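You operate a simulated robot arm through the tools that you are given. There is no shell and no other tool. Be economical: measure what you need, move in short steps, check, and stop when the job is done.

You run a simulated two-armed robot. Do the job below in one go: nothing can be reset, and whatever is moved stays where it is left.

JOB
Take the lid off the little blue tub and lay it down on the top of the brown table. Put the grey cone on the gold brass plate on the top of the brown table. Put the grey tin on the bench inside the corner fence. Put one of the black pads from the top of the brown table on top of the green filter. Put the bottle marked "OIL 75" from the top of the brown table on the shelf under the brown table and the bottle that says "OIL 50" on the ledge by the pump. Open the green cabinet drawer, put the steel block on the top of the brown table away in the inside of the green cabinet drawer, then shut the drawer. The order is free. Set down upright: grey tin, bottle.
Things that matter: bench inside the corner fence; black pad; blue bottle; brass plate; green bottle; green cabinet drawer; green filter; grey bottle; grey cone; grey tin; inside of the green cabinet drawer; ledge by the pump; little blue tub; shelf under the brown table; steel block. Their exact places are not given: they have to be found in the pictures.

It is judged by the outcome, as a careful person would: the job done as asked, and still so three seconds after it is handed in. It fails if anything else is knocked over, pushed out of place, dropped, spilled or broken. Lids that push on must go on centred and level and be pressed home; caps that screw on are set level and turned clockwise until they are tight.

ROBOT AND FRAMES
Two 7-joint arms with two-finger parallel grippers on one trunk, on a base that drives. Base frame: it is fixed to the floor where the robot stands at the start and does not move with it; the origin is under the middle of the robot, x ahead of it, y to its left, z up; the surface under the hand at the start is at about z = 760. Units: mm, degrees, N and s.
The left shoulder is at the start at [71, 156, 1130], the right one opposite. Places, roughly: bench inside the corner fence (19x15 cm) [-3820, 1980, 800]; black pad (5x5x2 cm) [500, -300, 800]; blue bottle, green bottle, grey bottle [250, -750, 750]; brass plate (6x10x2 cm) [1100, 800, 800]; green cabinet drawer [-4900, -3800, 500]; green filter (7x7x12 cm) [500, -100, 800]; grey cone (5x5x5 cm) [700, 500, 800]; grey tin [500, 500, 750]; inside of the green cabinet drawer [-5000, -3900, 400]; ledge by the pump (17x16 cm) [3660, -1620, 560]; little blue tub (9x9x6 cm) [1000, 0, 800]; shelf under the brown table [800, 100, 200]; steel block [750, -500, 750]. Payload 3.91 kg a hand.
The TCP of each hand is the grasp point between the finger pads, 30 mm short of the fingertips. In the tool frame z runs along the fingers and y along their closing line. Largest opening 110 mm; finger width 20, thickness 10; the body of the gripper, 48 by 112 mm, starts 55 mm behind the TCP.
Orientation is that of the tool frame in the base frame, as a unit quaternion [x, y, z, w]. With the fingers straight down and closing along the base's y, the tool's x points along the base's -x, its y along +y and its z along -z.

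CONTROLS
- The arms move only by the tool jog_arm. It takes "left_series", "right_series" or both (then of equal length, played together; a hand with none holds still); each is one flat list of numbers, 7 for each row, row after row: the turn, a rotation vector about the base's x, y, z in degrees, then the shift along the base's x, y, z in mm, then the finger opening in mm, from 0 to 110. In form: [rx, ry, rz, tx, ty, tz, fingers, rx, ry, rz, tx, ty, tz, fingers, ...]. A call has 1 to 8 rows; each row shifts and turns the commanded pose from where the row before left it. Each row takes 0.2 s and may step no farther than 50 mm and 8.6 degrees from the row before; otherwise, or with a gripper value out of range, the whole call is refused. A pose out of reach is approached as far as the arm can. The call stops where the force on the tool passes 40 N (or 10 N more than at its start, if that is more) or the arm is blocked; 0.2 s more then pass. Each finger travels about 108 mm/s and halts on what it meets, pressing with about 27 N; the grip force reading is that of the motor and also rises with nothing between the fingers. The clock runs only during rows and for 0.2 s after the last one: add rows that do not move to give the fingers time. The reply holds the time, the measured pose of the TCP, the force on the tool along the base axes, the opening and the grip force, in the units named above and with some noise, with the torque about the TCP (base axes, N m) and any sound that the robot's microphone picked up.
- Cameras (640 x 400 px; columns grow to the right, rows downward): "scene" is now at [134.1, -30.9, 1327.6]; the picture's right is [-0.34, -0.94, 0.00], its down [-0.67, 0.24, -0.70] and it looks along [0.66, -0.24, -0.72] (base axes); focal length 214 px, centre (320, 200). "left" rides on the left gripper at [72, -17, -103] in its tool frame; the picture's right is [0.23, 0.97, 0.00], its down [-0.76, 0.18, -0.62] and it looks along [-0.61, 0.14, 0.78] (tool axes); focal length 222 px, centre (320, 200). "right" rides on the right gripper at [72, 17, -103] in its tool frame; the picture's right is [-0.23, 0.97, 0.00], its down [-0.76, -0.18, -0.62] and it looks along [-0.61, -0.14, 0.78] (tool axes); focal length 222 px, centre (320, 200).
- capture(camera): a new picture of that camera. It takes no simulated time.
- raise_lower(by): slides the trunk up (or, below 0, down) by that many mm; the arms and the scene camera ride with it, the base frame stays. It gives what a move gives, with no picture.
- steer(legs): drives the robot by 1 to 6 legs, each [ahead, left, turn to the left] in mm, mm and degrees, along the robot's own axes; the way and the turn of a leg run together, so that a leg with both is an arc; at most 1500 mm and 180 degrees a leg. The arms and the cameras ride along, it lands a little off, and it stops where it bumps. It gives what a move gives.
- aim_head(pan, tilt): turns the head with the scene camera to pan (to the left, within 86 degrees either way) and tilt (down, from -29 to 69), counted from straight ahead of the robot. It gives what a move gives.
- pixel_to_xyz(camera, pixels): for up to 12 pixels [column, row] of the newest picture of that camera ("zoom" is the newest enlarged one), the place [x, y, z] in the base frame of the surface seen there, good to about 2 mm, but the place of the scene camera against the robot may be out by one fixed shift of up to 18 mm in any direction. It takes no simulated time.
- close_up(camera, box): a new picture of the part [left, top, right, bottom] of that camera's present view, enlarged. It takes no simulated time.
- hand_in(): hands the job in; it is judged then, once.

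Work in short steps. Measure before you move; look again where a grasp or a placing could have gone wrong, and mend it. You have 145 turns and 190 pictures in all, those below and enlarged ones among them. Open the grippers and draw the arms clear of the work before you hand the job in, unless the task says otherwise; then end with one line.

The tools are called after ">>>" as name(argument=value, ...) on one line, values as JSON. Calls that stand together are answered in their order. jog_arm: Moves the arms, as the interface text tells. Its arguments: {"type":"object","properties":{"left_series":{"type":"array","items":{"type":"number"}},"right_series":{"type":"array","items":{"type":"number"}}},"required":[]} The other tools are called the same way: raise_lower (by) slides the trunk up or down; steer (legs) drives the base; aim_head (pan, tilt) turns the head that bears the scene camera; capture (camera) takes a picture; pixel_to_xyz (camera, pixels) gives the place of the surface under pixels of a picture; close_up (camera, box) takes an enlarged picture of a part of a camera's view; hand_in () hands the job in.

At the start:

```text
t: 0.0
left_ee_pos: [794.1, 229.4, 1110.0]
left_orientation: [0.0, 1.0, 0.0, -0.001]
left_force: [-0.3, -0.8, 0.0]
left_wrist_torque: [-0.02, -0.02, 0.01]
left_width: 109.9
left_finger_force: 0.1
right_ee_pos: [727.2, -380.6, 1046.3]
right_orientation: [0.0, 1.0, -0.001, 0.0]
right_force: [0.0, -0.5, 0.6]
right_wrist_torque: [0.02, 0.0, 0.02]
right_width: 109.9
right_finger_force: 0.0
trunk travel left (down, up): [-575.0, 365.0]
robot x, y, heading: [-2.5, -1.3, 0.2]
head pan, tilt: [-20.0, 45.7]
```

scene: 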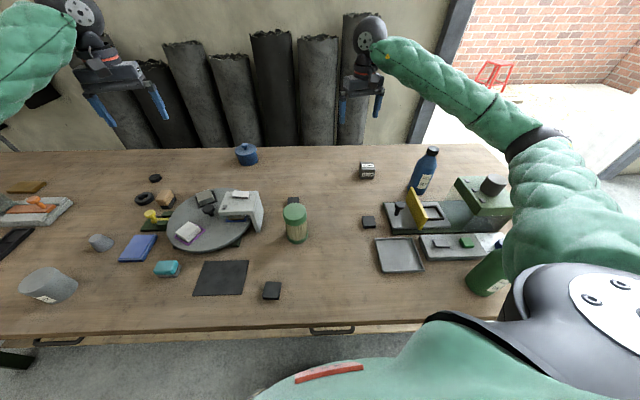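
right: 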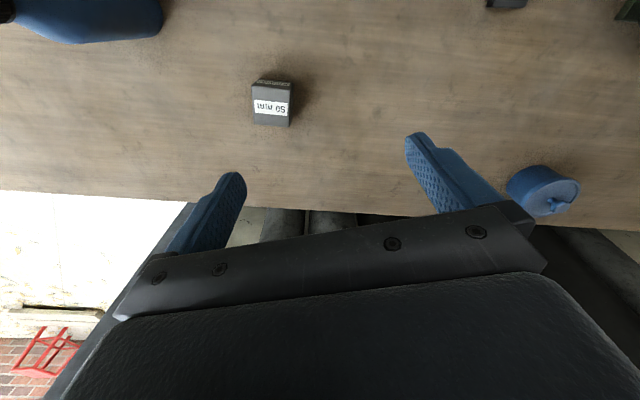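
left: 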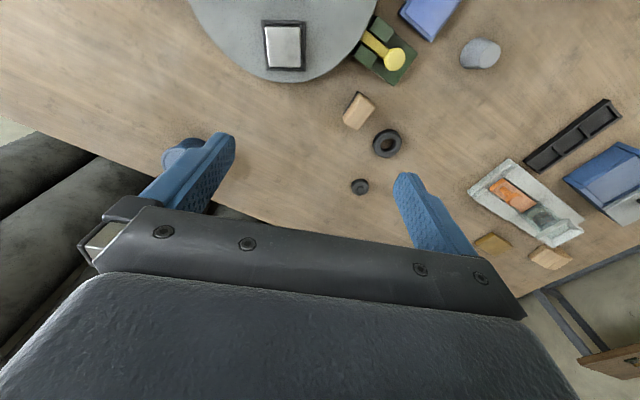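

The scene picture shows the table: tub near (246,155), filter (296,222), cone (100,243), tin (48,285), bottles at (424,170) and (487,275), block at (367,170). I measure these and enlarge the views.

>>> pixel_to_xyz(camera="scene", pixels=[[246, 155], [246, 145], [296, 210], [100, 243], [48, 275], [367, 165], [271, 290], [368, 222], [293, 201], [431, 150], [490, 270], [25, 187]])

>>> close_up(camera="scene", box=[0, 140, 200, 320])

>>> close_up(camera="scene", box=[340, 130, 540, 310])

>>> close_up(camera="scene", box=[170, 130, 370, 310])

```text
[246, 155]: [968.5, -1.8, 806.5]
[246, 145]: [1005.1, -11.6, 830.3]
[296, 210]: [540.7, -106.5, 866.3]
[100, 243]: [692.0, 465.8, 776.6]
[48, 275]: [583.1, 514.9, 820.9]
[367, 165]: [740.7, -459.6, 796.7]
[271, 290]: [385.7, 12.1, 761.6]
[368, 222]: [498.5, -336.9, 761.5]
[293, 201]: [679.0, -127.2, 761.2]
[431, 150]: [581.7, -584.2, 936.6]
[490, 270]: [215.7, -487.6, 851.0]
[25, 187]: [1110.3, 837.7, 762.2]
```

```text
2.22 times, centred on (100, 230) of scene
```

zoom: 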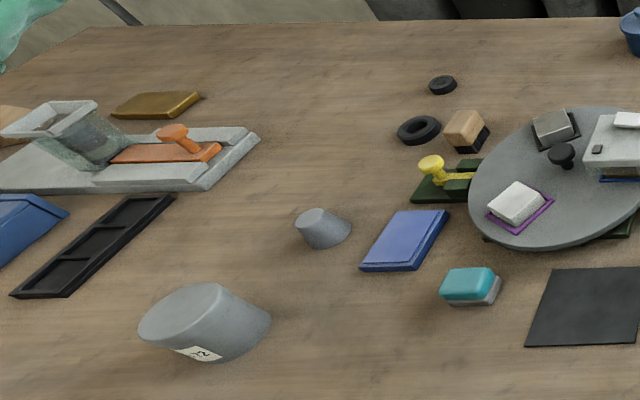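

```text
2.22 times, centred on (440, 220) of scene
```

zoom: 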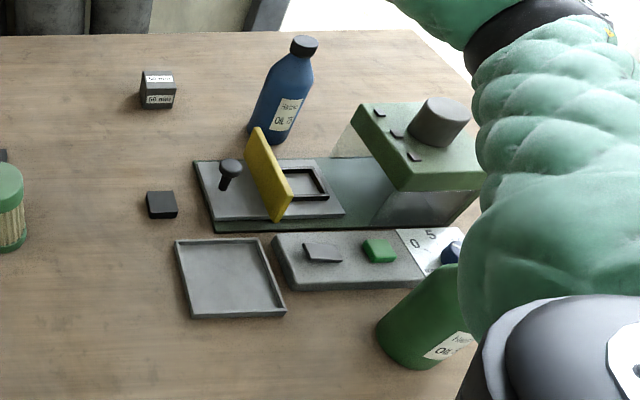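

```text
2.22 times, centred on (270, 220) of scene
```

zoom: 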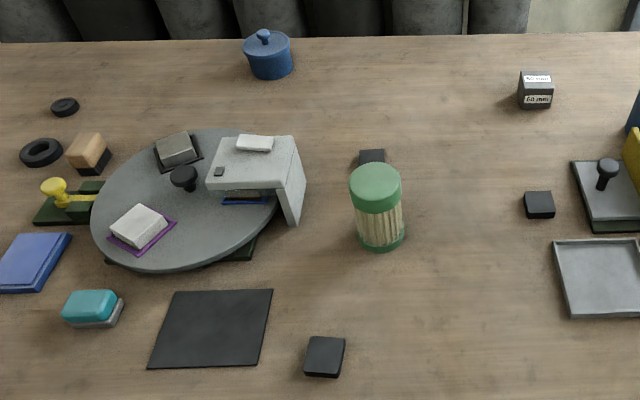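

I zoom on the bottle labels and get table heights, with a look from a different pan for what is hidden by the right arm.

>>> close_up(camera="scene", box=[405, 140, 445, 200])

>>> close_up(camera="scene", box=[460, 230, 540, 300])

>>> pixel_to_xyz(camera="scene", pixels=[[330, 240], [200, 300], [330, 170], [100, 200], [430, 170], [295, 230]])

```text
6.67 times, centred on (425, 170) of scene
```

zoom: 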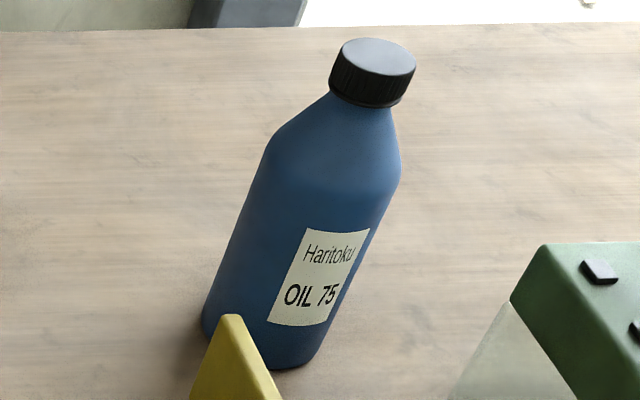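

```text
5.71 times, centred on (500, 265) of scene
```

zoom: 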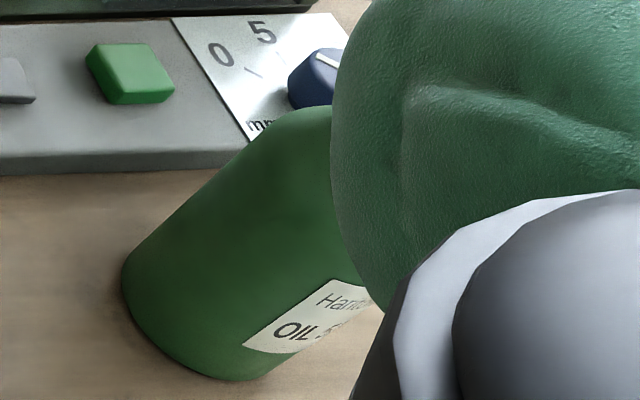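

```text
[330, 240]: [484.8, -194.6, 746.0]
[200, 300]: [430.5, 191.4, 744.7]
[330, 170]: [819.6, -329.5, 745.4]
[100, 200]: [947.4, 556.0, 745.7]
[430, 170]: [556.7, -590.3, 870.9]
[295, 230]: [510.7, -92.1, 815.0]
```

I use the gripper cameras' first pictures to find the scene camera's shift and accurate places: left image cone (480,53), brass plate (492,243), table; right image block (271,103), tub (543,190).

>>> pixel_to_xyz(camera="left", pixels=[[466, 62], [478, 42], [497, 58], [492, 243], [476, 240], [508, 247], [283, 110], [440, 120], [550, 258], [190, 148], [360, 187], [505, 190]])

>>> pixel_to_xyz(camera="right", pixels=[[272, 83], [254, 88], [289, 89], [270, 120], [200, 80], [556, 205], [545, 178], [505, 2], [80, 30]])

>>> close_up(camera="right", box=[230, 60, 310, 140])

>>> close_up(camera="left", box=[420, 0, 640, 290])

```text
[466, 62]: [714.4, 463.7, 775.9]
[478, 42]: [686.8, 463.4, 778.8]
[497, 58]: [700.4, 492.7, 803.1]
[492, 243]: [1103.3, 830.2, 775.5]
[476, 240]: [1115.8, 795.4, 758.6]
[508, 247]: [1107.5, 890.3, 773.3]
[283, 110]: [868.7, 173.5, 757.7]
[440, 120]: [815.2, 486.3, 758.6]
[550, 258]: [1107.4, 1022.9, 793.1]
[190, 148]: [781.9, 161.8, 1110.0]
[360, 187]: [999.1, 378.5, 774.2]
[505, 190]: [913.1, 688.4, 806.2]
```

```text
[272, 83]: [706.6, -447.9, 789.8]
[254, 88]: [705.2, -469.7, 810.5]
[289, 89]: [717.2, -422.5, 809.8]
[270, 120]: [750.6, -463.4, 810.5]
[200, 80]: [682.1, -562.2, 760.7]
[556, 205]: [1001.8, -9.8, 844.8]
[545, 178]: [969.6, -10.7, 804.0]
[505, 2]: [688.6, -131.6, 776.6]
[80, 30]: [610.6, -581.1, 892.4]
```

```text
5.00 times, centred on (270, 100) of right
```

zoom: 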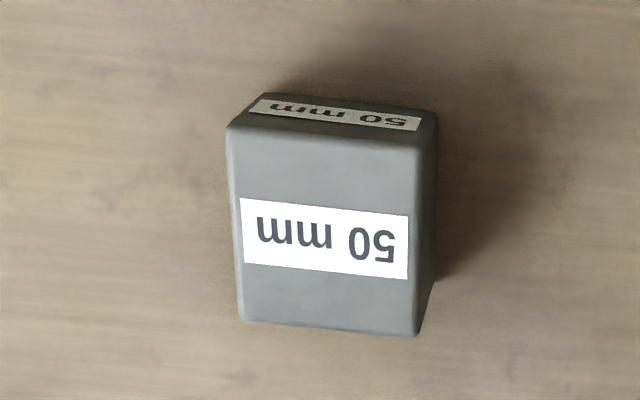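

```text
1.38 times, centred on (530, 145) of left
```

zoom: 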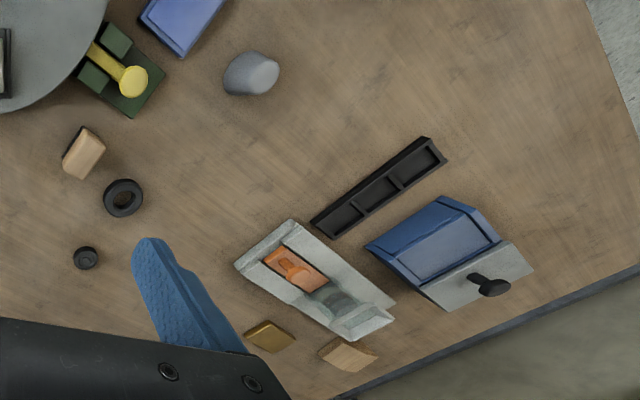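

Scene z reads about 14 low. I look right and left with the head to see the grey bottle, the table edge and the room.

>>> pixel_to_xyz(camera="scene", pixels=[[260, 326], [100, 333], [440, 318], [480, 148], [2, 155]])

>>> aim_head(pan=-60, tilt=40)

>>> capture(camera="scene")

>>> aim_head(pan=-75, tilt=5)

>>> capture(camera="scene")

>>> aim_head(pan=45, tilt=35)

>>> capture(camera="scene")

```text
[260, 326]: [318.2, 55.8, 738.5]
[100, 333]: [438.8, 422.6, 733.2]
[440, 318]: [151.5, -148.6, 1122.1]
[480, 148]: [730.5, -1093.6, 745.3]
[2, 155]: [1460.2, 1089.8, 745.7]
```

```text
t: 1.1
left_ee_pos: [794.6, 229.1, 1109.8]
left_orientation: [0.0, 1.0, 0.001, -0.001]
left_force: [-0.7, -0.2, 0.1]
left_wrist_torque: [0.03, 0.01, -0.01]
left_width: 110.2
left_finger_force: 0.0
right_ee_pos: [725.9, -382.8, 1046.5]
right_orientation: [0.0, 1.0, 0.0, -0.001]
right_force: [-0.1, 1.0, -0.2]
right_wrist_torque: [-0.01, 0.01, 0.04]
right_width: 110.0
right_finger_force: 0.1
trunk travel left (down, up): [-575.0, 365.0]
robot x, y, heading: [-0.1, -1.5, -0.2]
head pan, tilt: [-60.0, 40.0]
```

```text
179 pictures are left
```

scene: 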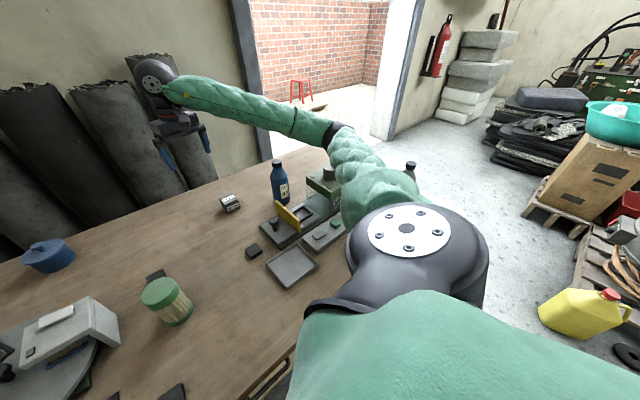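

```text
t: 2.1
left_ee_pos: [792.7, 229.4, 1108.9]
left_orientation: [0.0, 1.0, 0.0, 0.0]
left_force: [0.0, -0.4, -0.3]
left_wrist_torque: [0.01, 0.01, 0.0]
left_width: 110.1
left_finger_force: 0.2
right_ee_pos: [726.3, -382.9, 1046.6]
right_orientation: [0.001, 1.0, -0.001, -0.002]
right_force: [-0.1, 0.2, -0.4]
right_wrist_torque: [0.0, 0.0, 0.01]
right_width: 110.4
right_finger_force: 0.0
trunk travel left (down, up): [-575.0, 365.0]
robot x, y, heading: [1.3, 1.7, 0.2]
head pan, tilt: [-75.0, 5.0]
```

```text
178 pictures are left
```

scene: 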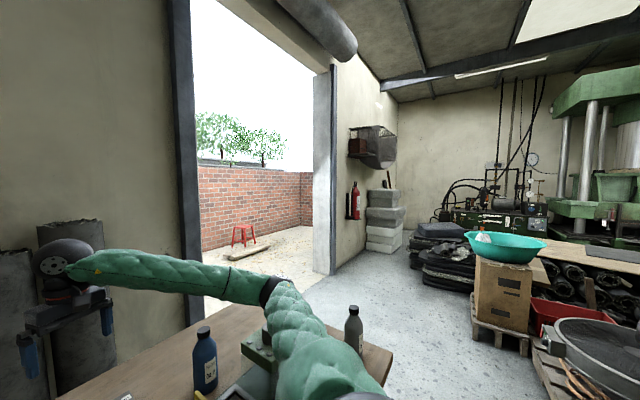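

```text
t: 4.1
left_ee_pos: [792.6, 229.7, 1109.7]
left_orientation: [0.0, 1.0, 0.001, 0.0]
left_force: [-0.4, 0.0, -1.1]
left_wrist_torque: [0.05, -0.01, 0.02]
left_width: 110.0
left_finger_force: 0.0
right_ee_pos: [727.1, -382.2, 1046.1]
right_orientation: [0.0, 1.0, -0.001, -0.002]
right_force: [-0.3, 0.0, 0.0]
right_wrist_torque: [-0.01, 0.0, -0.01]
right_width: 110.0
right_finger_force: 0.1
trunk travel left (down, up): [-575.0, 365.0]
robot x, y, heading: [-2.1, -2.4, 0.3]
head pan, tilt: [45.0, 35.0]
```

```text
177 pictures are left
```

scene: 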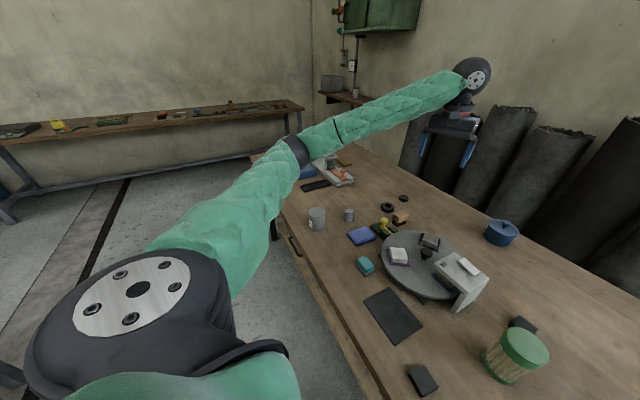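

The table is turned about 18° against the robot (edge runs along (0.32,0.95)). I turn right 18.5° to face it squarely and look again.

>>> steer(legs=[[0, 0, -18.5]])

>>> aim_head(pan=-10, tilt=50)

>>> capture(camera="scene")

>>> capture(camera="right")

>>> capture(camera="left")

```text
t: 5.5
left_ee_pos: [824.9, -36.9, 1110.3]
left_orientation: [0.162, 0.987, 0.0, -0.001]
left_force: [0.1, -0.2, 0.0]
left_wrist_torque: [0.03, -0.03, -0.02]
left_width: 110.0
left_finger_force: 0.0
right_ee_pos: [567.2, -593.8, 1045.7]
right_orientation: [0.161, 0.987, 0.0, 0.0]
right_force: [-0.5, 0.2, -1.3]
right_wrist_torque: [0.02, -0.01, 0.01]
right_width: 110.1
right_finger_force: 0.0
trunk travel left (down, up): [-575.0, 365.0]
robot x, y, heading: [-1.3, 0.1, -18.3]
head pan, tilt: [45.0, 35.0]
```

```text
t: 6.7
left_ee_pos: [825.0, -34.9, 1109.1]
left_orientation: [0.162, 0.987, 0.0, -0.001]
left_force: [0.5, -0.4, -0.3]
left_wrist_torque: [-0.01, 0.01, -0.03]
left_width: 109.9
left_finger_force: 0.0
right_ee_pos: [566.9, -593.7, 1046.6]
right_orientation: [0.162, 0.987, 0.0, 0.0]
right_force: [1.0, 0.0, 0.1]
right_wrist_torque: [0.01, -0.02, -0.01]
right_width: 110.0
right_finger_force: 0.0
trunk travel left (down, up): [-575.0, 365.0]
robot x, y, heading: [0.1, -0.9, -18.4]
head pan, tilt: [-10.0, 50.0]
```

```text
176 pictures are left
```

scene: 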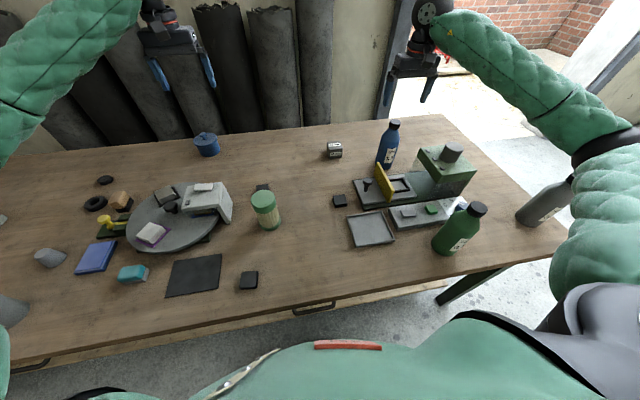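

```text
175 pictures are left
```

right: 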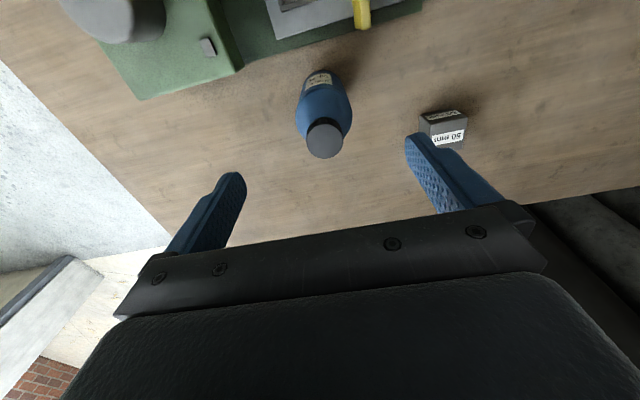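

```text
174 pictures are left
```

left: 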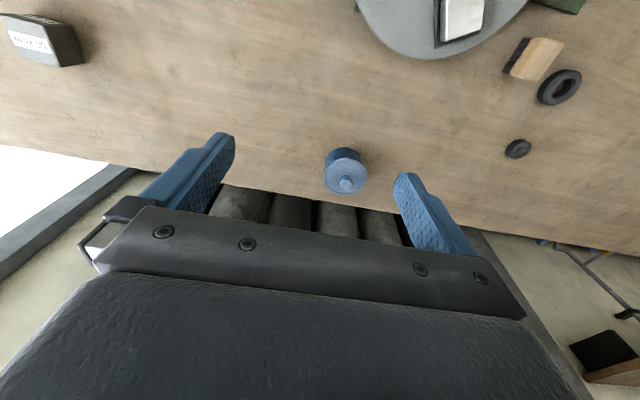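

All three bottles are visible in the scene: blue (388,145), green (460,228), grey (546,205). I read their labels and measure positions.

>>> close_up(camera="scene", box=[430, 190, 500, 260])

>>> close_up(camera="scene", box=[510, 160, 590, 240])

>>> pixel_to_xyz(camera="scene", pixels=[[206, 140], [265, 200], [340, 201], [249, 280], [477, 208], [394, 123], [262, 186], [334, 148], [313, 309], [550, 240], [560, 200], [450, 252]])

>>> pixel_to_xyz(camera="left", pixels=[[347, 184], [343, 155], [326, 175], [367, 175], [300, 100], [345, 196]])

>>> pixel_to_xyz(camera="right", pixels=[[325, 138], [308, 138], [343, 138], [325, 122], [322, 100], [445, 130], [465, 118], [421, 115], [370, 200]])

```text
5.71 times, centred on (465, 225) of scene
```

zoom: 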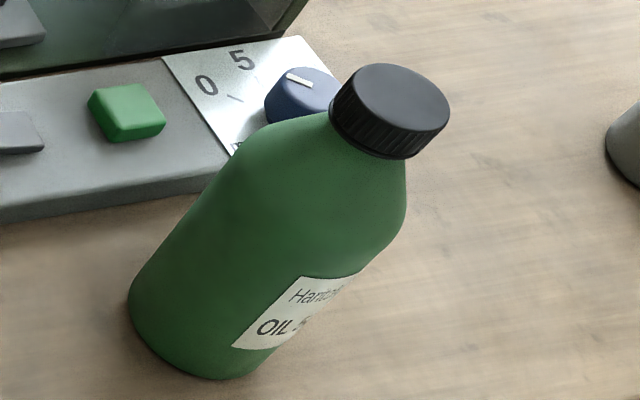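

```text
5.00 times, centred on (550, 200) of scene
```

zoom: 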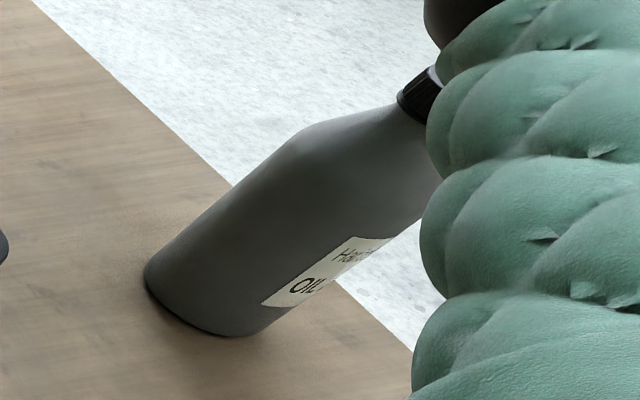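

```text
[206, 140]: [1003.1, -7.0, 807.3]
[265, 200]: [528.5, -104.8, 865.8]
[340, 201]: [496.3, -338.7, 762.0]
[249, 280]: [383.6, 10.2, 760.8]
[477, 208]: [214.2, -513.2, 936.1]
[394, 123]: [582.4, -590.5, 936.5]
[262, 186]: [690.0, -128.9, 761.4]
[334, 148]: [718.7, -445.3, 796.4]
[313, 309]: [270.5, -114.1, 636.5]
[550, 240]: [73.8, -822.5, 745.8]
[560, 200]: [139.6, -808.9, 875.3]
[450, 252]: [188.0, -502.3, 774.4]
```

```text
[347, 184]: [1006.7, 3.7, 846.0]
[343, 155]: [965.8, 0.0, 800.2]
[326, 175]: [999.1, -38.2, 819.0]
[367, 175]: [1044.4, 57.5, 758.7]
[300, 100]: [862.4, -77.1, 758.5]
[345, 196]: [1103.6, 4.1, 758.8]
```

```text
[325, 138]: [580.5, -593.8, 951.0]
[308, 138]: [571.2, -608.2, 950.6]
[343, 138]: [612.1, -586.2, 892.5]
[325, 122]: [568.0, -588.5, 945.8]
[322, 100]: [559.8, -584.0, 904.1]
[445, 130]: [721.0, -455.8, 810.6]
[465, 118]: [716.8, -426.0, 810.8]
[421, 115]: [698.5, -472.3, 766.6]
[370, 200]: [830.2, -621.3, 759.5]
```

Labels are still partly hidden. I check clearances around the far pad (262,186) and the fixture by the other pad.

>>> pixel_to_xyz(camera="scene", pixels=[[227, 190], [231, 213], [222, 184], [355, 193], [367, 186], [351, 218], [386, 172], [255, 184], [269, 184], [200, 186]])

>>> close_up(camera="scene", box=[220, 150, 300, 230])

```text
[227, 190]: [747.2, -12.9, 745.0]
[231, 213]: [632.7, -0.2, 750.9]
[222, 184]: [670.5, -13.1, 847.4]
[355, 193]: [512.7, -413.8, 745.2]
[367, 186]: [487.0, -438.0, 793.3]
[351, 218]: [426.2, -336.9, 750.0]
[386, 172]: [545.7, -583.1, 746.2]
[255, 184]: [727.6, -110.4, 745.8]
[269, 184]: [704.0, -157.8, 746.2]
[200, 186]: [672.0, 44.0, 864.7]
```

```text
5.00 times, centred on (260, 190) of scene
```

zoom: 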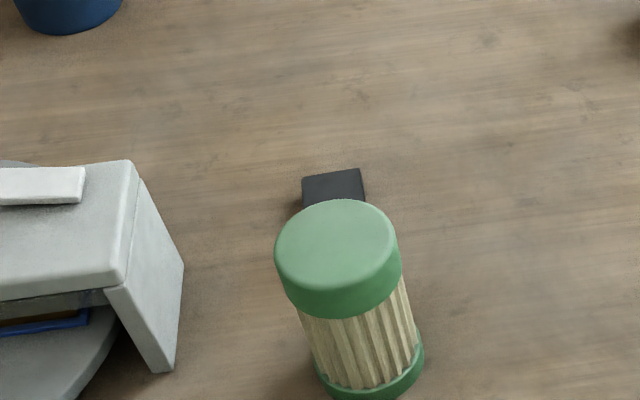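

Pad at (497,-338) has 50 mm free to the fixture; I bring the right hand over it to z≈950 and look.

>>> jog_arm(right_series=[0, 0, 0, -11.7, 42.7, 0, 90, 0, 0, 0, -11.7, 42.7, 0, 90, 0, 0, 0, -11.7, 42.7, 0, 90, 0, 0, 0, -11.7, 42.7, 0, 90, 0, 0, 0, -11.7, 42.7, 0, 90, 0, 0, 0, -11.7, 42.7, 0, 90, 0, 0, 0, 0, 0, -48, 90, 0, 0, 0, 0, 0, -48, 90])

>>> capture(camera="right")

```text
t: 8.5
left_ee_pos: [826.2, -34.9, 1109.4]
left_orientation: [0.161, 0.987, 0.0, -0.002]
left_force: [0.2, 0.4, -0.4]
left_wrist_torque: [-0.05, 0.0, 0.01]
left_width: 109.9
left_finger_force: 0.0
right_ee_pos: [497.2, -337.3, 949.1]
right_orientation: [0.161, 0.987, 0.0, 0.001]
right_force: [-0.1, 0.0, -0.2]
right_wrist_torque: [0.0, 0.0, -0.01]
right_width: 90.0
right_finger_force: 0.0
trunk travel left (down, up): [-575.0, 365.0]
robot x, y, heading: [-1.3, -3.7, -18.6]
head pan, tilt: [-10.0, 50.0]
```

```text
170 pictures are left
```

right: 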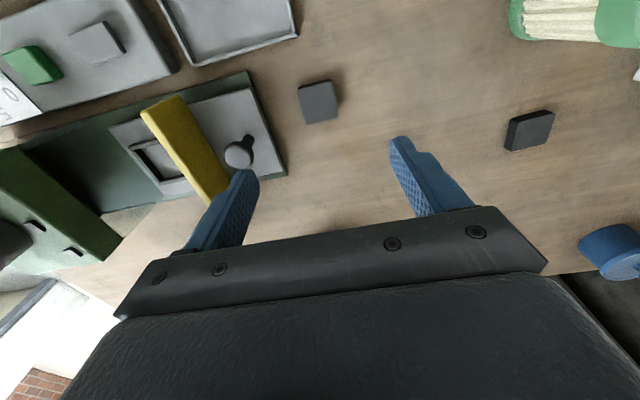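

The pad shows at (318,102). I measure its corners for centre and angle.

>>> pixel_to_xyz(camera="right", pixels=[[299, 88], [331, 82], [336, 112], [307, 121], [318, 102], [360, 140], [239, 155], [275, 170]])

>>> close_up(camera="right", box=[280, 60, 360, 140])

```text
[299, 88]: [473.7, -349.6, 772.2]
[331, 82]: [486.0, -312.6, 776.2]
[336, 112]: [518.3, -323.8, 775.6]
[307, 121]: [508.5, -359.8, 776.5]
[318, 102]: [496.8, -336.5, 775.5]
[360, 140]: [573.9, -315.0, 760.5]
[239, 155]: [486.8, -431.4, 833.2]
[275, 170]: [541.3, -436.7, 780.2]
```

```text
5.00 times, centred on (320, 100) of right
```

zoom: 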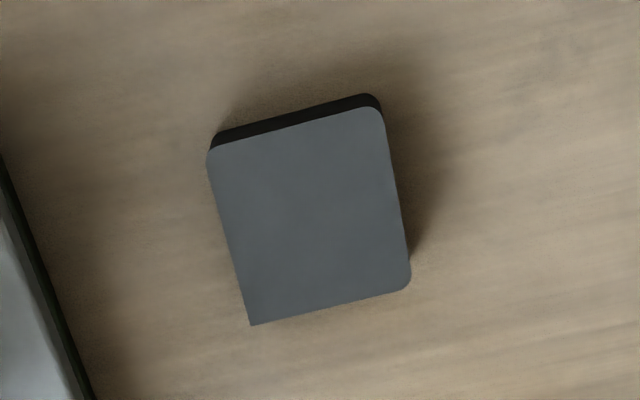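

Pad centre (496.8,-336.8), aligned with the hand. I descend to z≈793 and close.

>>> jog_arm(right_series=[0, 0, 0, 0, 0, -40, 70, 0, 0, 0, 0, 0, -40, 70, 0, 0, 0, 0, 0, -40, 70, 0, 0, 0, 0, 0, -35, 70, 0, 0, 0, 0, 0, 0, 20, 0, 0, 0, 0, 0, 0, 20, 0, 0, 0, 0, 0, 0, 20])

```text
t: 10.1
left_ee_pos: [825.2, -36.2, 1110.4]
left_orientation: [0.16, 0.987, 0.0, -0.001]
left_force: [-0.2, 0.7, 1.0]
left_wrist_torque: [-0.02, -0.02, -0.01]
left_width: 110.2
left_finger_force: 0.1
right_ee_pos: [495.5, -336.8, 794.8]
right_orientation: [0.161, 0.987, 0.0, -0.001]
right_force: [0.1, -0.1, 0.0]
right_wrist_torque: [-0.01, -0.04, 0.0]
right_width: 40.8
right_finger_force: 26.5
trunk travel left (down, up): [-575.0, 365.0]
robot x, y, heading: [-1.2, 1.1, -18.1]
head pan, tilt: [-10.0, 50.0]
```

Gripped (40.8 mm). I lift to ~925 and move partway toward the filter, then look.

>>> jog_arm(right_series=[0, 0, 0, 0, 0, 45, 20, 0, 0, 0, 0, 0, 45, 20, 0, 0, 0, 0, 0, 45, 20, 0, 0, 0, 0, 40, 20, 20, 0, 0, 0, 0, 40, 0, 20, 0, 0, 0, 0, 40, 0, 20])

>>> capture(camera="right")

>>> pixel_to_xyz(camera="scene", pixels=[[251, 199], [274, 199], [263, 191], [263, 206], [263, 199]])

```text
t: 11.5
left_ee_pos: [826.7, -34.5, 1108.9]
left_orientation: [0.162, 0.987, -0.001, -0.001]
left_force: [0.5, 0.4, 0.2]
left_wrist_torque: [-0.03, 0.0, -0.02]
left_width: 110.0
left_finger_force: 0.0
right_ee_pos: [498.3, -216.6, 949.9]
right_orientation: [0.162, 0.987, 0.0, -0.001]
right_force: [-0.6, 0.8, 0.7]
right_wrist_torque: [0.0, 0.0, -0.02]
right_width: 40.9
right_finger_force: 26.5
trunk travel left (down, up): [-575.0, 365.0]
robot x, y, heading: [2.0, -0.9, -18.7]
head pan, tilt: [-10.0, 50.0]
```

```text
168 pictures are left
```

right: 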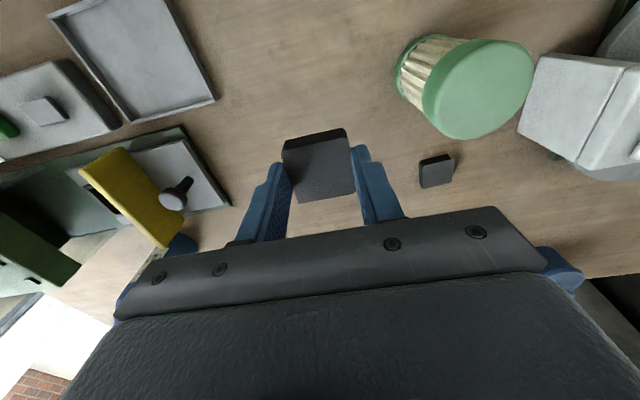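

```text
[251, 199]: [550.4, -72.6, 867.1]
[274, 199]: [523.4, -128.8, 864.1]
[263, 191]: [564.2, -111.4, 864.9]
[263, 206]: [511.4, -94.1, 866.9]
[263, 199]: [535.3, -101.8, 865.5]
```

The filter top shows as an ellipse about (480,88). I measure its rim.

>>> pixel_to_xyz(camera="right", pixels=[[480, 86], [437, 105], [526, 72], [492, 46], [472, 131], [318, 140], [318, 180]])

```text
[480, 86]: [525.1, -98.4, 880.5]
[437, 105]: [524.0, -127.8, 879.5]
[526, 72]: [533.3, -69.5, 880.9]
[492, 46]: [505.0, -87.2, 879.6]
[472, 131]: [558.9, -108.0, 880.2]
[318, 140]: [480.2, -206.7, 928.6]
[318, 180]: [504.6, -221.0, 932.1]
```

Filter top centre ≈(532,-99,880). I move above it and lower until the pad just rests, then release gently.

>>> jog_arm(right_series=[0, 0, 0, 11.5, 39, 0, 20, 0, 0, 0, 11.5, 39, 0, 20, 0, 0, 0, 11.5, 39, 0, 20, 0, 0, 0, 0, 0, -20, 20, 0, 0, 0, 0, 0, -10, 20, 0, 0, 0, 0, 0, -3, 20, 0, 0, 0, 0, 0, -1, 20])

>>> capture(camera="right")

```text
t: 13.1
left_ee_pos: [824.8, -35.2, 1109.2]
left_orientation: [0.162, 0.987, 0.0, -0.001]
left_force: [0.4, 0.9, 0.6]
left_wrist_torque: [-0.01, 0.01, 0.01]
left_width: 110.1
left_finger_force: 0.2
right_ee_pos: [531.3, -100.5, 916.7]
right_orientation: [0.162, 0.987, 0.001, -0.001]
right_force: [0.1, 1.0, -0.5]
right_wrist_torque: [-0.02, -0.01, 0.01]
right_width: 40.8
right_finger_force: 26.9
trunk travel left (down, up): [-575.0, 365.0]
robot x, y, heading: [-0.7, -0.1, -18.4]
head pan, tilt: [-10.0, 50.0]
```

```text
167 pictures are left
```

right: 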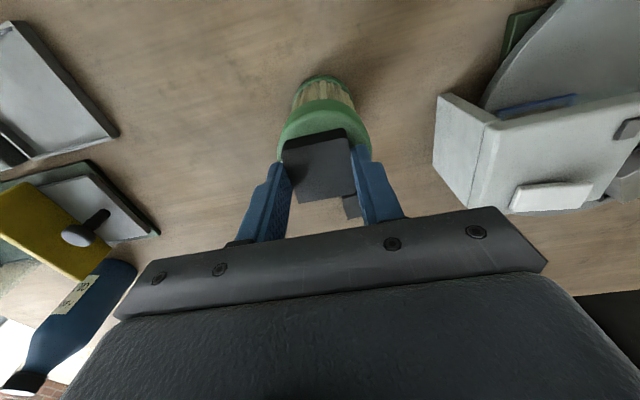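

Pad is well over the filter. I lower 1.5 mm more, open and lift.

>>> jog_arm(right_series=[0, 0, 0, 0, 0, -1.5, 20, 0, 0, 0, 0, 0, 0, 50, 0, 0, 0, 0, 0, 0, 55, 0, 0, 0, 0, 0, 0, 55, 0, 0, 0, 0, 0, 30, 55, 0, 0, 0, 0, 0, 45, 55, 0, 0, 0, 0, 0, 45, 80])

>>> capture(camera="right")

```text
t: 14.7
left_ee_pos: [825.1, -34.2, 1109.9]
left_orientation: [0.162, 0.987, 0.0, 0.0]
left_force: [0.0, -0.4, 0.5]
left_wrist_torque: [-0.02, -0.06, -0.03]
left_width: 110.0
left_finger_force: 0.1
right_ee_pos: [530.1, -99.7, 1036.1]
right_orientation: [0.162, 0.987, -0.001, 0.0]
right_force: [-0.5, -0.3, 0.2]
right_wrist_torque: [0.0, 0.04, 0.02]
right_width: 80.1
right_finger_force: 0.0
trunk travel left (down, up): [-575.0, 365.0]
robot x, y, heading: [-2.0, -1.3, -18.6]
head pan, tilt: [-10.0, 50.0]
```

```text
166 pictures are left
```

right: 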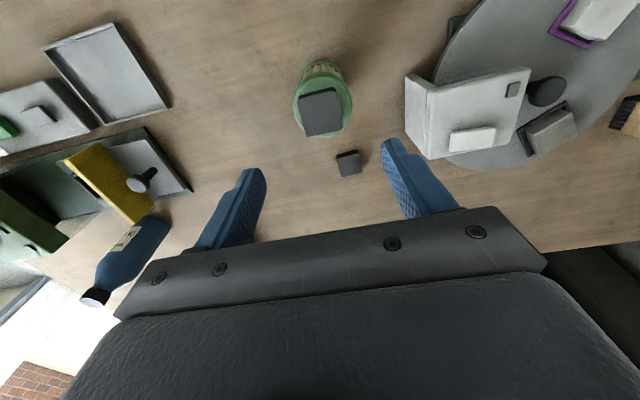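

The pad sits centred on the filter. Next the tub lid: I drive 80 mm forward so the left hand can reach it and look at it with the left camera.

>>> steer(legs=[[80, 0, 0]])

>>> jog_arm(left_series=[0, 0, 0, 10, 10, -40, 80, 0, 0, 0, 10, 10, -40, 80, 0, 0, 0, 10, 10, -40, 80], right_series=[0, 0, 0, -10, -45, 0, 80, 0, 0, 0, -10, -45, 0, 80, 0, 0, 0, -10, -45, 0, 80])

>>> capture(camera="left")

```text
t: 15.8
left_ee_pos: [901.3, -61.1, 1108.1]
left_orientation: [0.162, 0.987, 0.0, -0.002]
left_force: [0.3, 0.1, -0.6]
left_wrist_torque: [0.01, 0.05, 0.01]
left_width: 109.9
left_finger_force: 0.0
right_ee_pos: [606.9, -125.8, 1034.2]
right_orientation: [0.161, 0.987, 0.0, -0.001]
right_force: [0.1, 0.4, -0.1]
right_wrist_torque: [0.01, 0.03, -0.04]
right_width: 80.4
right_finger_force: 0.0
trunk travel left (down, up): [-575.0, 365.0]
robot x, y, heading: [79.0, -25.1, -18.6]
head pan, tilt: [-10.0, 50.0]
```

```text
t: 16.6
left_ee_pos: [929.3, -30.8, 990.2]
left_orientation: [0.16, 0.987, 0.001, 0.0]
left_force: [0.2, 0.2, 0.8]
left_wrist_torque: [0.03, 0.01, 0.02]
left_width: 79.8
left_finger_force: 0.0
right_ee_pos: [577.3, -261.6, 1035.9]
right_orientation: [0.162, 0.987, 0.001, -0.001]
right_force: [0.8, -0.4, 0.8]
right_wrist_torque: [0.0, 0.02, 0.0]
right_width: 80.1
right_finger_force: 0.1
trunk travel left (down, up): [-575.0, 365.0]
robot x, y, heading: [75.4, -26.6, -18.4]
head pan, tilt: [-10.0, 50.0]
```

```text
165 pictures are left
```

left: 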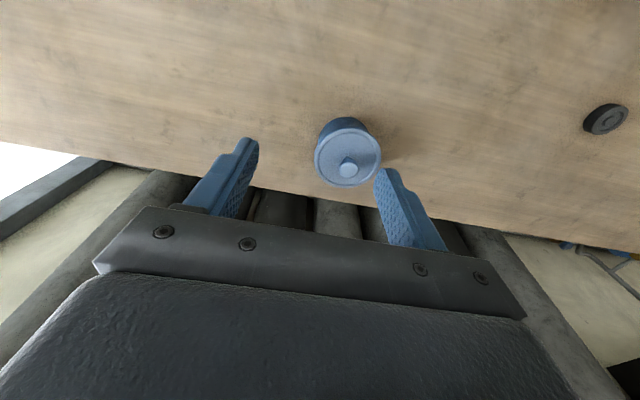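

The lid is at (347,155) with knob at (347,167). I enlarge and measure it.

>>> close_up(camera="left", box=[307, 105, 387, 195])

>>> pixel_to_xyz(camera="left", pixels=[[347, 167], [345, 140], [318, 160], [376, 158], [347, 182], [346, 175], [339, 168], [355, 167], [347, 160], [340, 124]])

```text
4.44 times, centred on (347, 150) of left
```

zoom: 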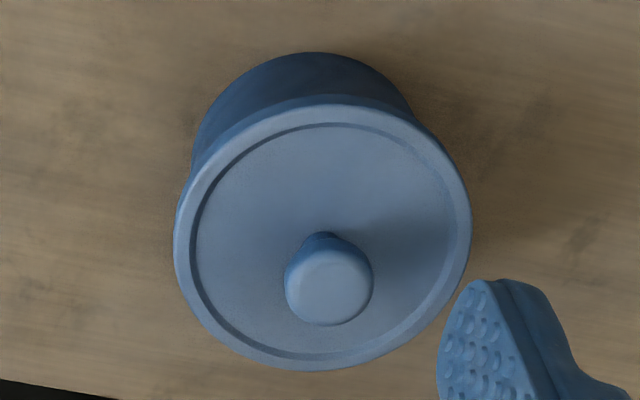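

```text
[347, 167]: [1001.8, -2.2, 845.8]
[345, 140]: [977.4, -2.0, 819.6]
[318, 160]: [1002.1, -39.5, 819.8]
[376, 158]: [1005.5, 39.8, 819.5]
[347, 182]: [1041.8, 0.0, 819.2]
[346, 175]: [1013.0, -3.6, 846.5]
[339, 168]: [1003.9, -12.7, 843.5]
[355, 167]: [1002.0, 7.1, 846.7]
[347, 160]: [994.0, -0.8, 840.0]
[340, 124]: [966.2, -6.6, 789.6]
```

Knob centre ≈(1002,-2), top 846, lid top 820. I go over it, lower to TCP z 853, and close.

>>> jog_arm(left_series=[0, 0, 0, 37, 14, 0, 60, 0, 0, 0, 36, 14.5, 0, 60, 0, 0, 0, 0, 0, -45, 60, 0, 0, 0, 0, 0, -45, 60, 0, 0, 0, 0, 0, -45, 60, 0, 0, 0, 0, 0, -2, 10, 0, 0, 0, 0, 0, 0, 10, 0, 0, 0, 0, 0, 0, 10])

>>> capture(camera="left")

```text
t: 18.4
left_ee_pos: [1004.3, -1.9, 852.6]
left_orientation: [0.161, 0.987, 0.0, -0.001]
left_force: [0.0, 0.8, 4.7]
left_wrist_torque: [-0.04, -0.05, -0.03]
left_width: 24.5
left_finger_force: 27.0
right_ee_pos: [578.0, -260.5, 1036.2]
right_orientation: [0.161, 0.987, 0.0, 0.0]
right_force: [0.0, -0.2, 0.4]
right_wrist_torque: [0.0, -0.02, 0.0]
right_width: 80.0
right_finger_force: 0.0
trunk travel left (down, up): [-575.0, 365.0]
robot x, y, heading: [76.8, -23.2, -18.6]
head pan, tilt: [-10.0, 50.0]
```

```text
163 pictures are left
```

left: 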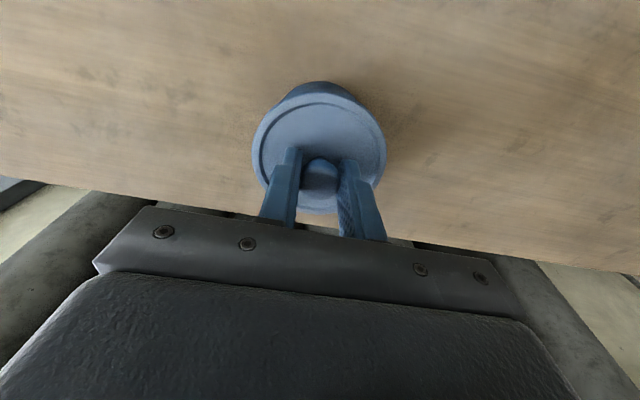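

The knob is gripped (24.5 mm). I lift slowly straight up and watch the force.

>>> jog_arm(left_series=[0, 0, 0, 0, 0, 4, 10, 0, 0, 0, 0, 0, 6, 10, 0, 0, 0, 0, 0, 10, 10, 0, 0, 0, 0, 0, 20, 10, 0, 0, 0, 0, 0, 40, 10])

>>> capture(camera="left")

```text
t: 19.6
left_ee_pos: [1002.6, -3.5, 934.3]
left_orientation: [0.162, 0.987, 0.0, 0.0]
left_force: [0.5, -1.1, -0.5]
left_wrist_torque: [0.01, 0.0, -0.03]
left_width: 24.3
left_finger_force: 26.8
right_ee_pos: [575.6, -260.5, 1036.1]
right_orientation: [0.161, 0.987, 0.0, 0.0]
right_force: [-0.2, -0.6, -0.1]
right_wrist_torque: [0.02, 0.0, 0.01]
right_width: 80.1
right_finger_force: 0.0
trunk travel left (down, up): [-575.0, 365.0]
robot x, y, heading: [73.4, -23.8, -18.6]
head pan, tilt: [-10.0, 50.0]
```

```text
162 pictures are left
```

left: 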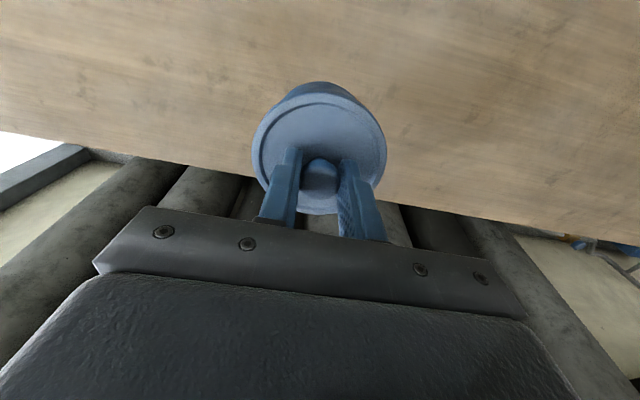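

The view looks the same as before lifting, so the tub may have come up with the lid. I check with the scene camera.

>>> aim_head(pan=15, tilt=40)

>>> capture(camera="scene")

```text
t: 20.5
left_ee_pos: [1002.5, -2.8, 934.1]
left_orientation: [0.162, 0.987, 0.0, -0.001]
left_force: [-0.4, 0.9, -0.9]
left_wrist_torque: [-0.04, 0.04, -0.03]
left_width: 24.6
left_finger_force: 26.6
right_ee_pos: [576.5, -260.4, 1035.8]
right_orientation: [0.162, 0.987, 0.0, -0.001]
right_force: [0.1, -0.1, 0.1]
right_wrist_torque: [0.0, -0.01, 0.02]
right_width: 80.0
right_finger_force: 0.0
trunk travel left (down, up): [-575.0, 365.0]
robot x, y, heading: [77.3, -25.7, -18.8]
head pan, tilt: [15.0, 40.0]
```

```text
161 pictures are left
```

scene: 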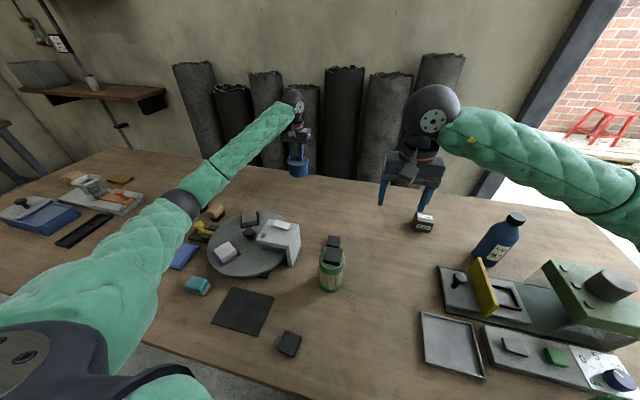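

The tub came up with the lid (scene (298,160)), so two hands are needed. I turn the right hand to point forward horizontally while the left carries the tub to a free place in mid-air.

>>> jog_arm(right_series=[-2.61, -7.755, 0, 10, -3, -4, 100, -2.61, -7.755, 0, 10, -3, -4, 100, -2.61, -7.755, 0, 10, -3, -4, 100, -2.61, -7.755, 0, 10, -3, -4, 100, -2.61, -7.755, 0, 10, -3, -4, 100, -2.61, -7.755, 0, 10, -3, -4, 100, -2.61, -7.755, 0, 10, -3, -4, 100, -2.61, -7.755, 0, 10, -3, -4, 100], left_series=[0, 0, 0, -10, -5, 20, 10, 0, 0, 0, -10, -5, 20, 10, 0, 0, 0, -20, -20, 20, 10, 0, 0, 0, -20, -20, 20, 10, 0, 0, 0, -20, -20, 20, 10, 0, 0, 0, -20, -20, 20, 10, 0, 0, 0, -20, -20, 0, 10, 0, 0, 0, -20, -20, 0, 10])

>>> jog_arm(right_series=[-2.61, -7.755, 0, 5, -2, -4, 100, -2.61, -7.755, 0, 5, -2, -4, 100, -2.61, -7.755, 0, 5, -2, -4, 100, 0, 0, 0, 0, 0, 0, 100])

>>> capture(camera="scene")

```text
t: 22.3
left_ee_pos: [863.2, -133.2, 1053.0]
left_orientation: [0.162, 0.987, 0.0, 0.0]
left_force: [0.4, -1.8, -1.1]
left_wrist_torque: [0.02, 0.0, 0.0]
left_width: 24.2
left_finger_force: 26.8
right_ee_pos: [656.8, -285.4, 1003.1]
right_orientation: [0.136, 0.831, -0.087, 0.533]
right_force: [0.2, 0.2, -0.1]
right_wrist_torque: [0.0, -0.03, 0.02]
right_width: 100.0
right_finger_force: 0.1
trunk travel left (down, up): [-575.0, 365.0]
robot x, y, heading: [74.2, -21.3, -18.7]
head pan, tilt: [15.0, 40.0]
```

```text
t: 23.3
left_ee_pos: [862.4, -131.1, 1055.9]
left_orientation: [0.162, 0.987, 0.0, 0.001]
left_force: [0.2, 0.1, -0.5]
left_wrist_torque: [-0.03, -0.04, -0.02]
left_width: 24.5
left_finger_force: 26.6
right_ee_pos: [669.2, -272.2, 1001.3]
right_orientation: [0.117, 0.697, -0.117, 0.697]
right_force: [0.3, -0.3, 0.0]
right_wrist_torque: [0.03, -0.01, 0.01]
right_width: 99.7
right_finger_force: 0.1
right hand out of reach, approached as far as the arm can: row 3
trunk travel left (down, up): [-575.0, 365.0]
robot x, y, heading: [78.9, -26.4, -18.5]
head pan, tilt: [15.0, 40.0]
```

```text
160 pictures are left
```

scene: 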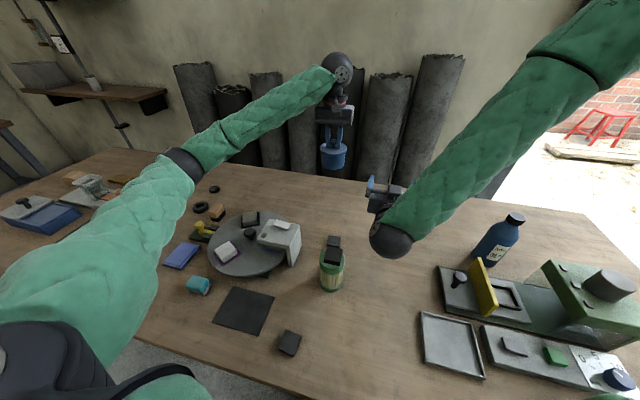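

The right hand now points forward at (669,-272,1001). I bring the tub in front of it, with the tub body at the finger height.

>>> jog_arm(left_series=[0, 0, 0, -10, -37.6, 4, 10, 0, 0, 0, -10, -37.6, 4, 10, 0, 0, 0, -10, -37.6, 4, 10, 0, 0, 0, -10, -37.6, 4, 10, 0, 0, 0, -10, -37.6, 4, 10])

>>> capture(camera="right")

>>> close_up(camera="scene", box=[260, 80, 480, 260])

```text
t: 24.5
left_ee_pos: [815.2, -321.1, 1072.1]
left_orientation: [0.161, 0.987, 0.001, -0.001]
left_force: [0.5, -0.9, -1.4]
left_wrist_torque: [-0.01, 0.01, 0.0]
left_width: 24.5
left_finger_force: 27.2
right_ee_pos: [670.2, -274.6, 999.9]
right_orientation: [0.118, 0.699, -0.116, 0.695]
right_force: [-0.2, -1.0, -0.1]
right_wrist_torque: [0.01, 0.02, -0.01]
right_width: 99.9
right_finger_force: 0.1
trunk travel left (down, up): [-575.0, 365.0]
robot x, y, heading: [75.3, -25.9, -18.5]
head pan, tilt: [15.0, 40.0]
```

```text
159 pictures are left
```

right: 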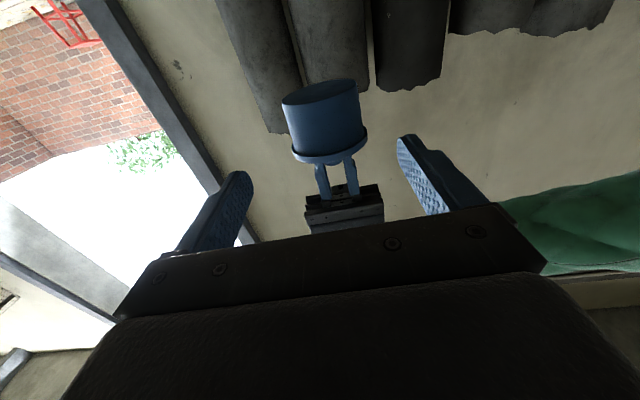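

```text
2.22 times, centred on (370, 170) of scene
```

zoom: 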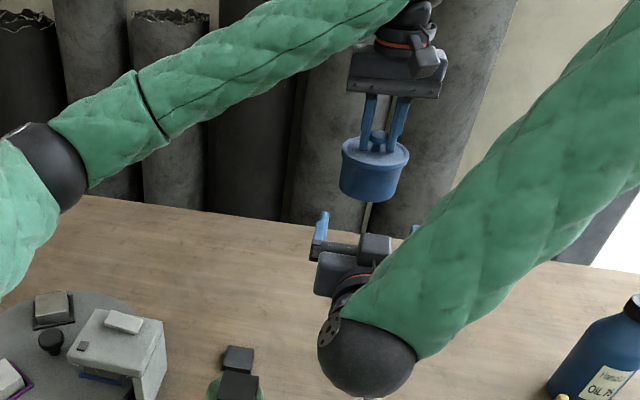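

The right camera sees the tub (325,120) and lid rim (328,157). I measure tub body and rim heights.

>>> pixel_to_xyz(camera="right", pixels=[[325, 125], [325, 104], [328, 148], [330, 157], [288, 125], [362, 118]])

```text
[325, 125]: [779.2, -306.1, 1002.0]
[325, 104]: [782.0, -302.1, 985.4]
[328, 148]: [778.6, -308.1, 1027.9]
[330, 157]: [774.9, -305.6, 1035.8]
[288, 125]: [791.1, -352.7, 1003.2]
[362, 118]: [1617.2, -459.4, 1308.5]
```

Body is 985–1028, well aligned with the right TCP at z 1000. I advance 148 mm along the pointing direction and close.

>>> jog_arm(right_series=[0, 0, 0, 35, -11.5, 0, 100, 0, 0, 0, 35, -11.5, 0, 100, 0, 0, 0, 35, -11.5, 0, 100, 0, 0, 0, 35, -11.5, 0, 100, 0, 0, 0, 0, 0, 0, 60, 0, 0, 0, 0, 0, 0, 60, 0, 0, 0, 0, 0, 0, 50])

>>> capture(camera="right")

```text
t: 25.5
left_ee_pos: [820.4, -316.1, 1075.2]
left_orientation: [0.157, 0.988, 0.001, 0.001]
left_force: [6.4, 8.8, 2.5]
left_wrist_torque: [0.37, -0.3, 0.08]
left_width: 24.9
left_finger_force: 27.5
right_ee_pos: [797.4, -288.2, 1010.0]
right_orientation: [0.121, 0.702, -0.121, 0.691]
right_force: [-7.9, -9.3, -4.3]
right_wrist_torque: [0.35, -0.01, -0.51]
right_width: 105.0
right_finger_force: 5.1
right hand out of reach, approached as far as the arm can: row 1, 2, 3, 4
trunk travel left (down, up): [-575.0, 365.0]
robot x, y, heading: [73.7, -27.3, -18.6]
head pan, tilt: [15.0, 40.0]
heard: snap
stopped in row 4 (left hand): the force on the tool passed its limit at 50 N (the readings are from after the stop); the commanded pose is now the measured one
```

```text
157 pictures are left
```

right: 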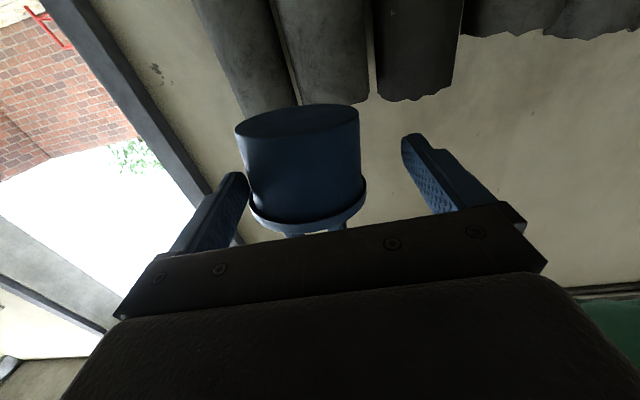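

The right hand drifted left 25 mm at its reach limit and its right finger touches the tub; the snap may be the lid loosening. I shift the right hand right by about 25 mm.

>>> jog_arm(right_series=[0, 0, 0, -3, -9, -1, 108, 0, 0, 0, -3, -9, -1, 108, 0, 0, 0, -2, -6, -1, 108])

>>> capture(camera="right")

>>> capture(camera="scene")

```text
t: 26.3
left_ee_pos: [819.4, -319.0, 1075.1]
left_orientation: [0.158, 0.987, 0.001, 0.002]
left_force: [0.1, 0.4, -0.4]
left_wrist_torque: [0.03, -0.02, 0.02]
left_width: 24.9
left_finger_force: 26.6
right_ee_pos: [789.9, -296.9, 1016.2]
right_orientation: [0.123, 0.703, -0.121, 0.69]
right_force: [0.2, -1.3, 1.1]
right_wrist_torque: [0.01, -0.01, -0.01]
right_width: 108.1
right_finger_force: 0.0
right hand out of reach, approached as far as the arm can: row 2, 3
trunk travel left (down, up): [-575.0, 365.0]
robot x, y, heading: [75.9, -25.5, -18.7]
head pan, tilt: [15.0, 40.0]
```

```text
156 pictures are left
```

right: 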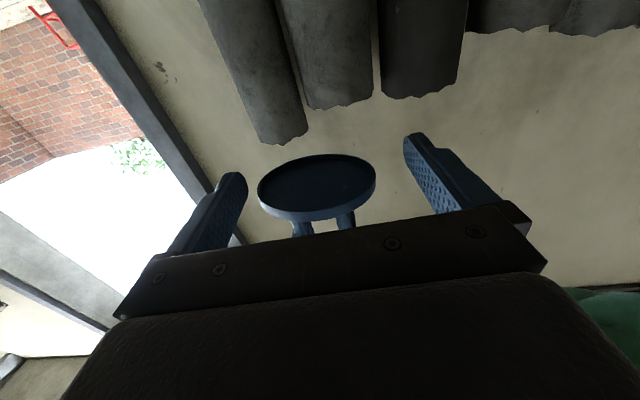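

```text
155 pictures are left
```

scene: 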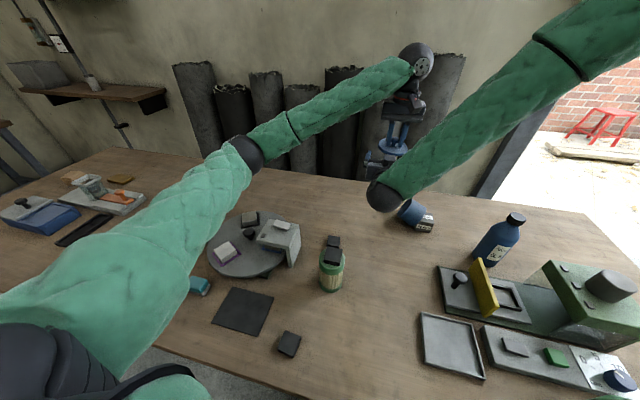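

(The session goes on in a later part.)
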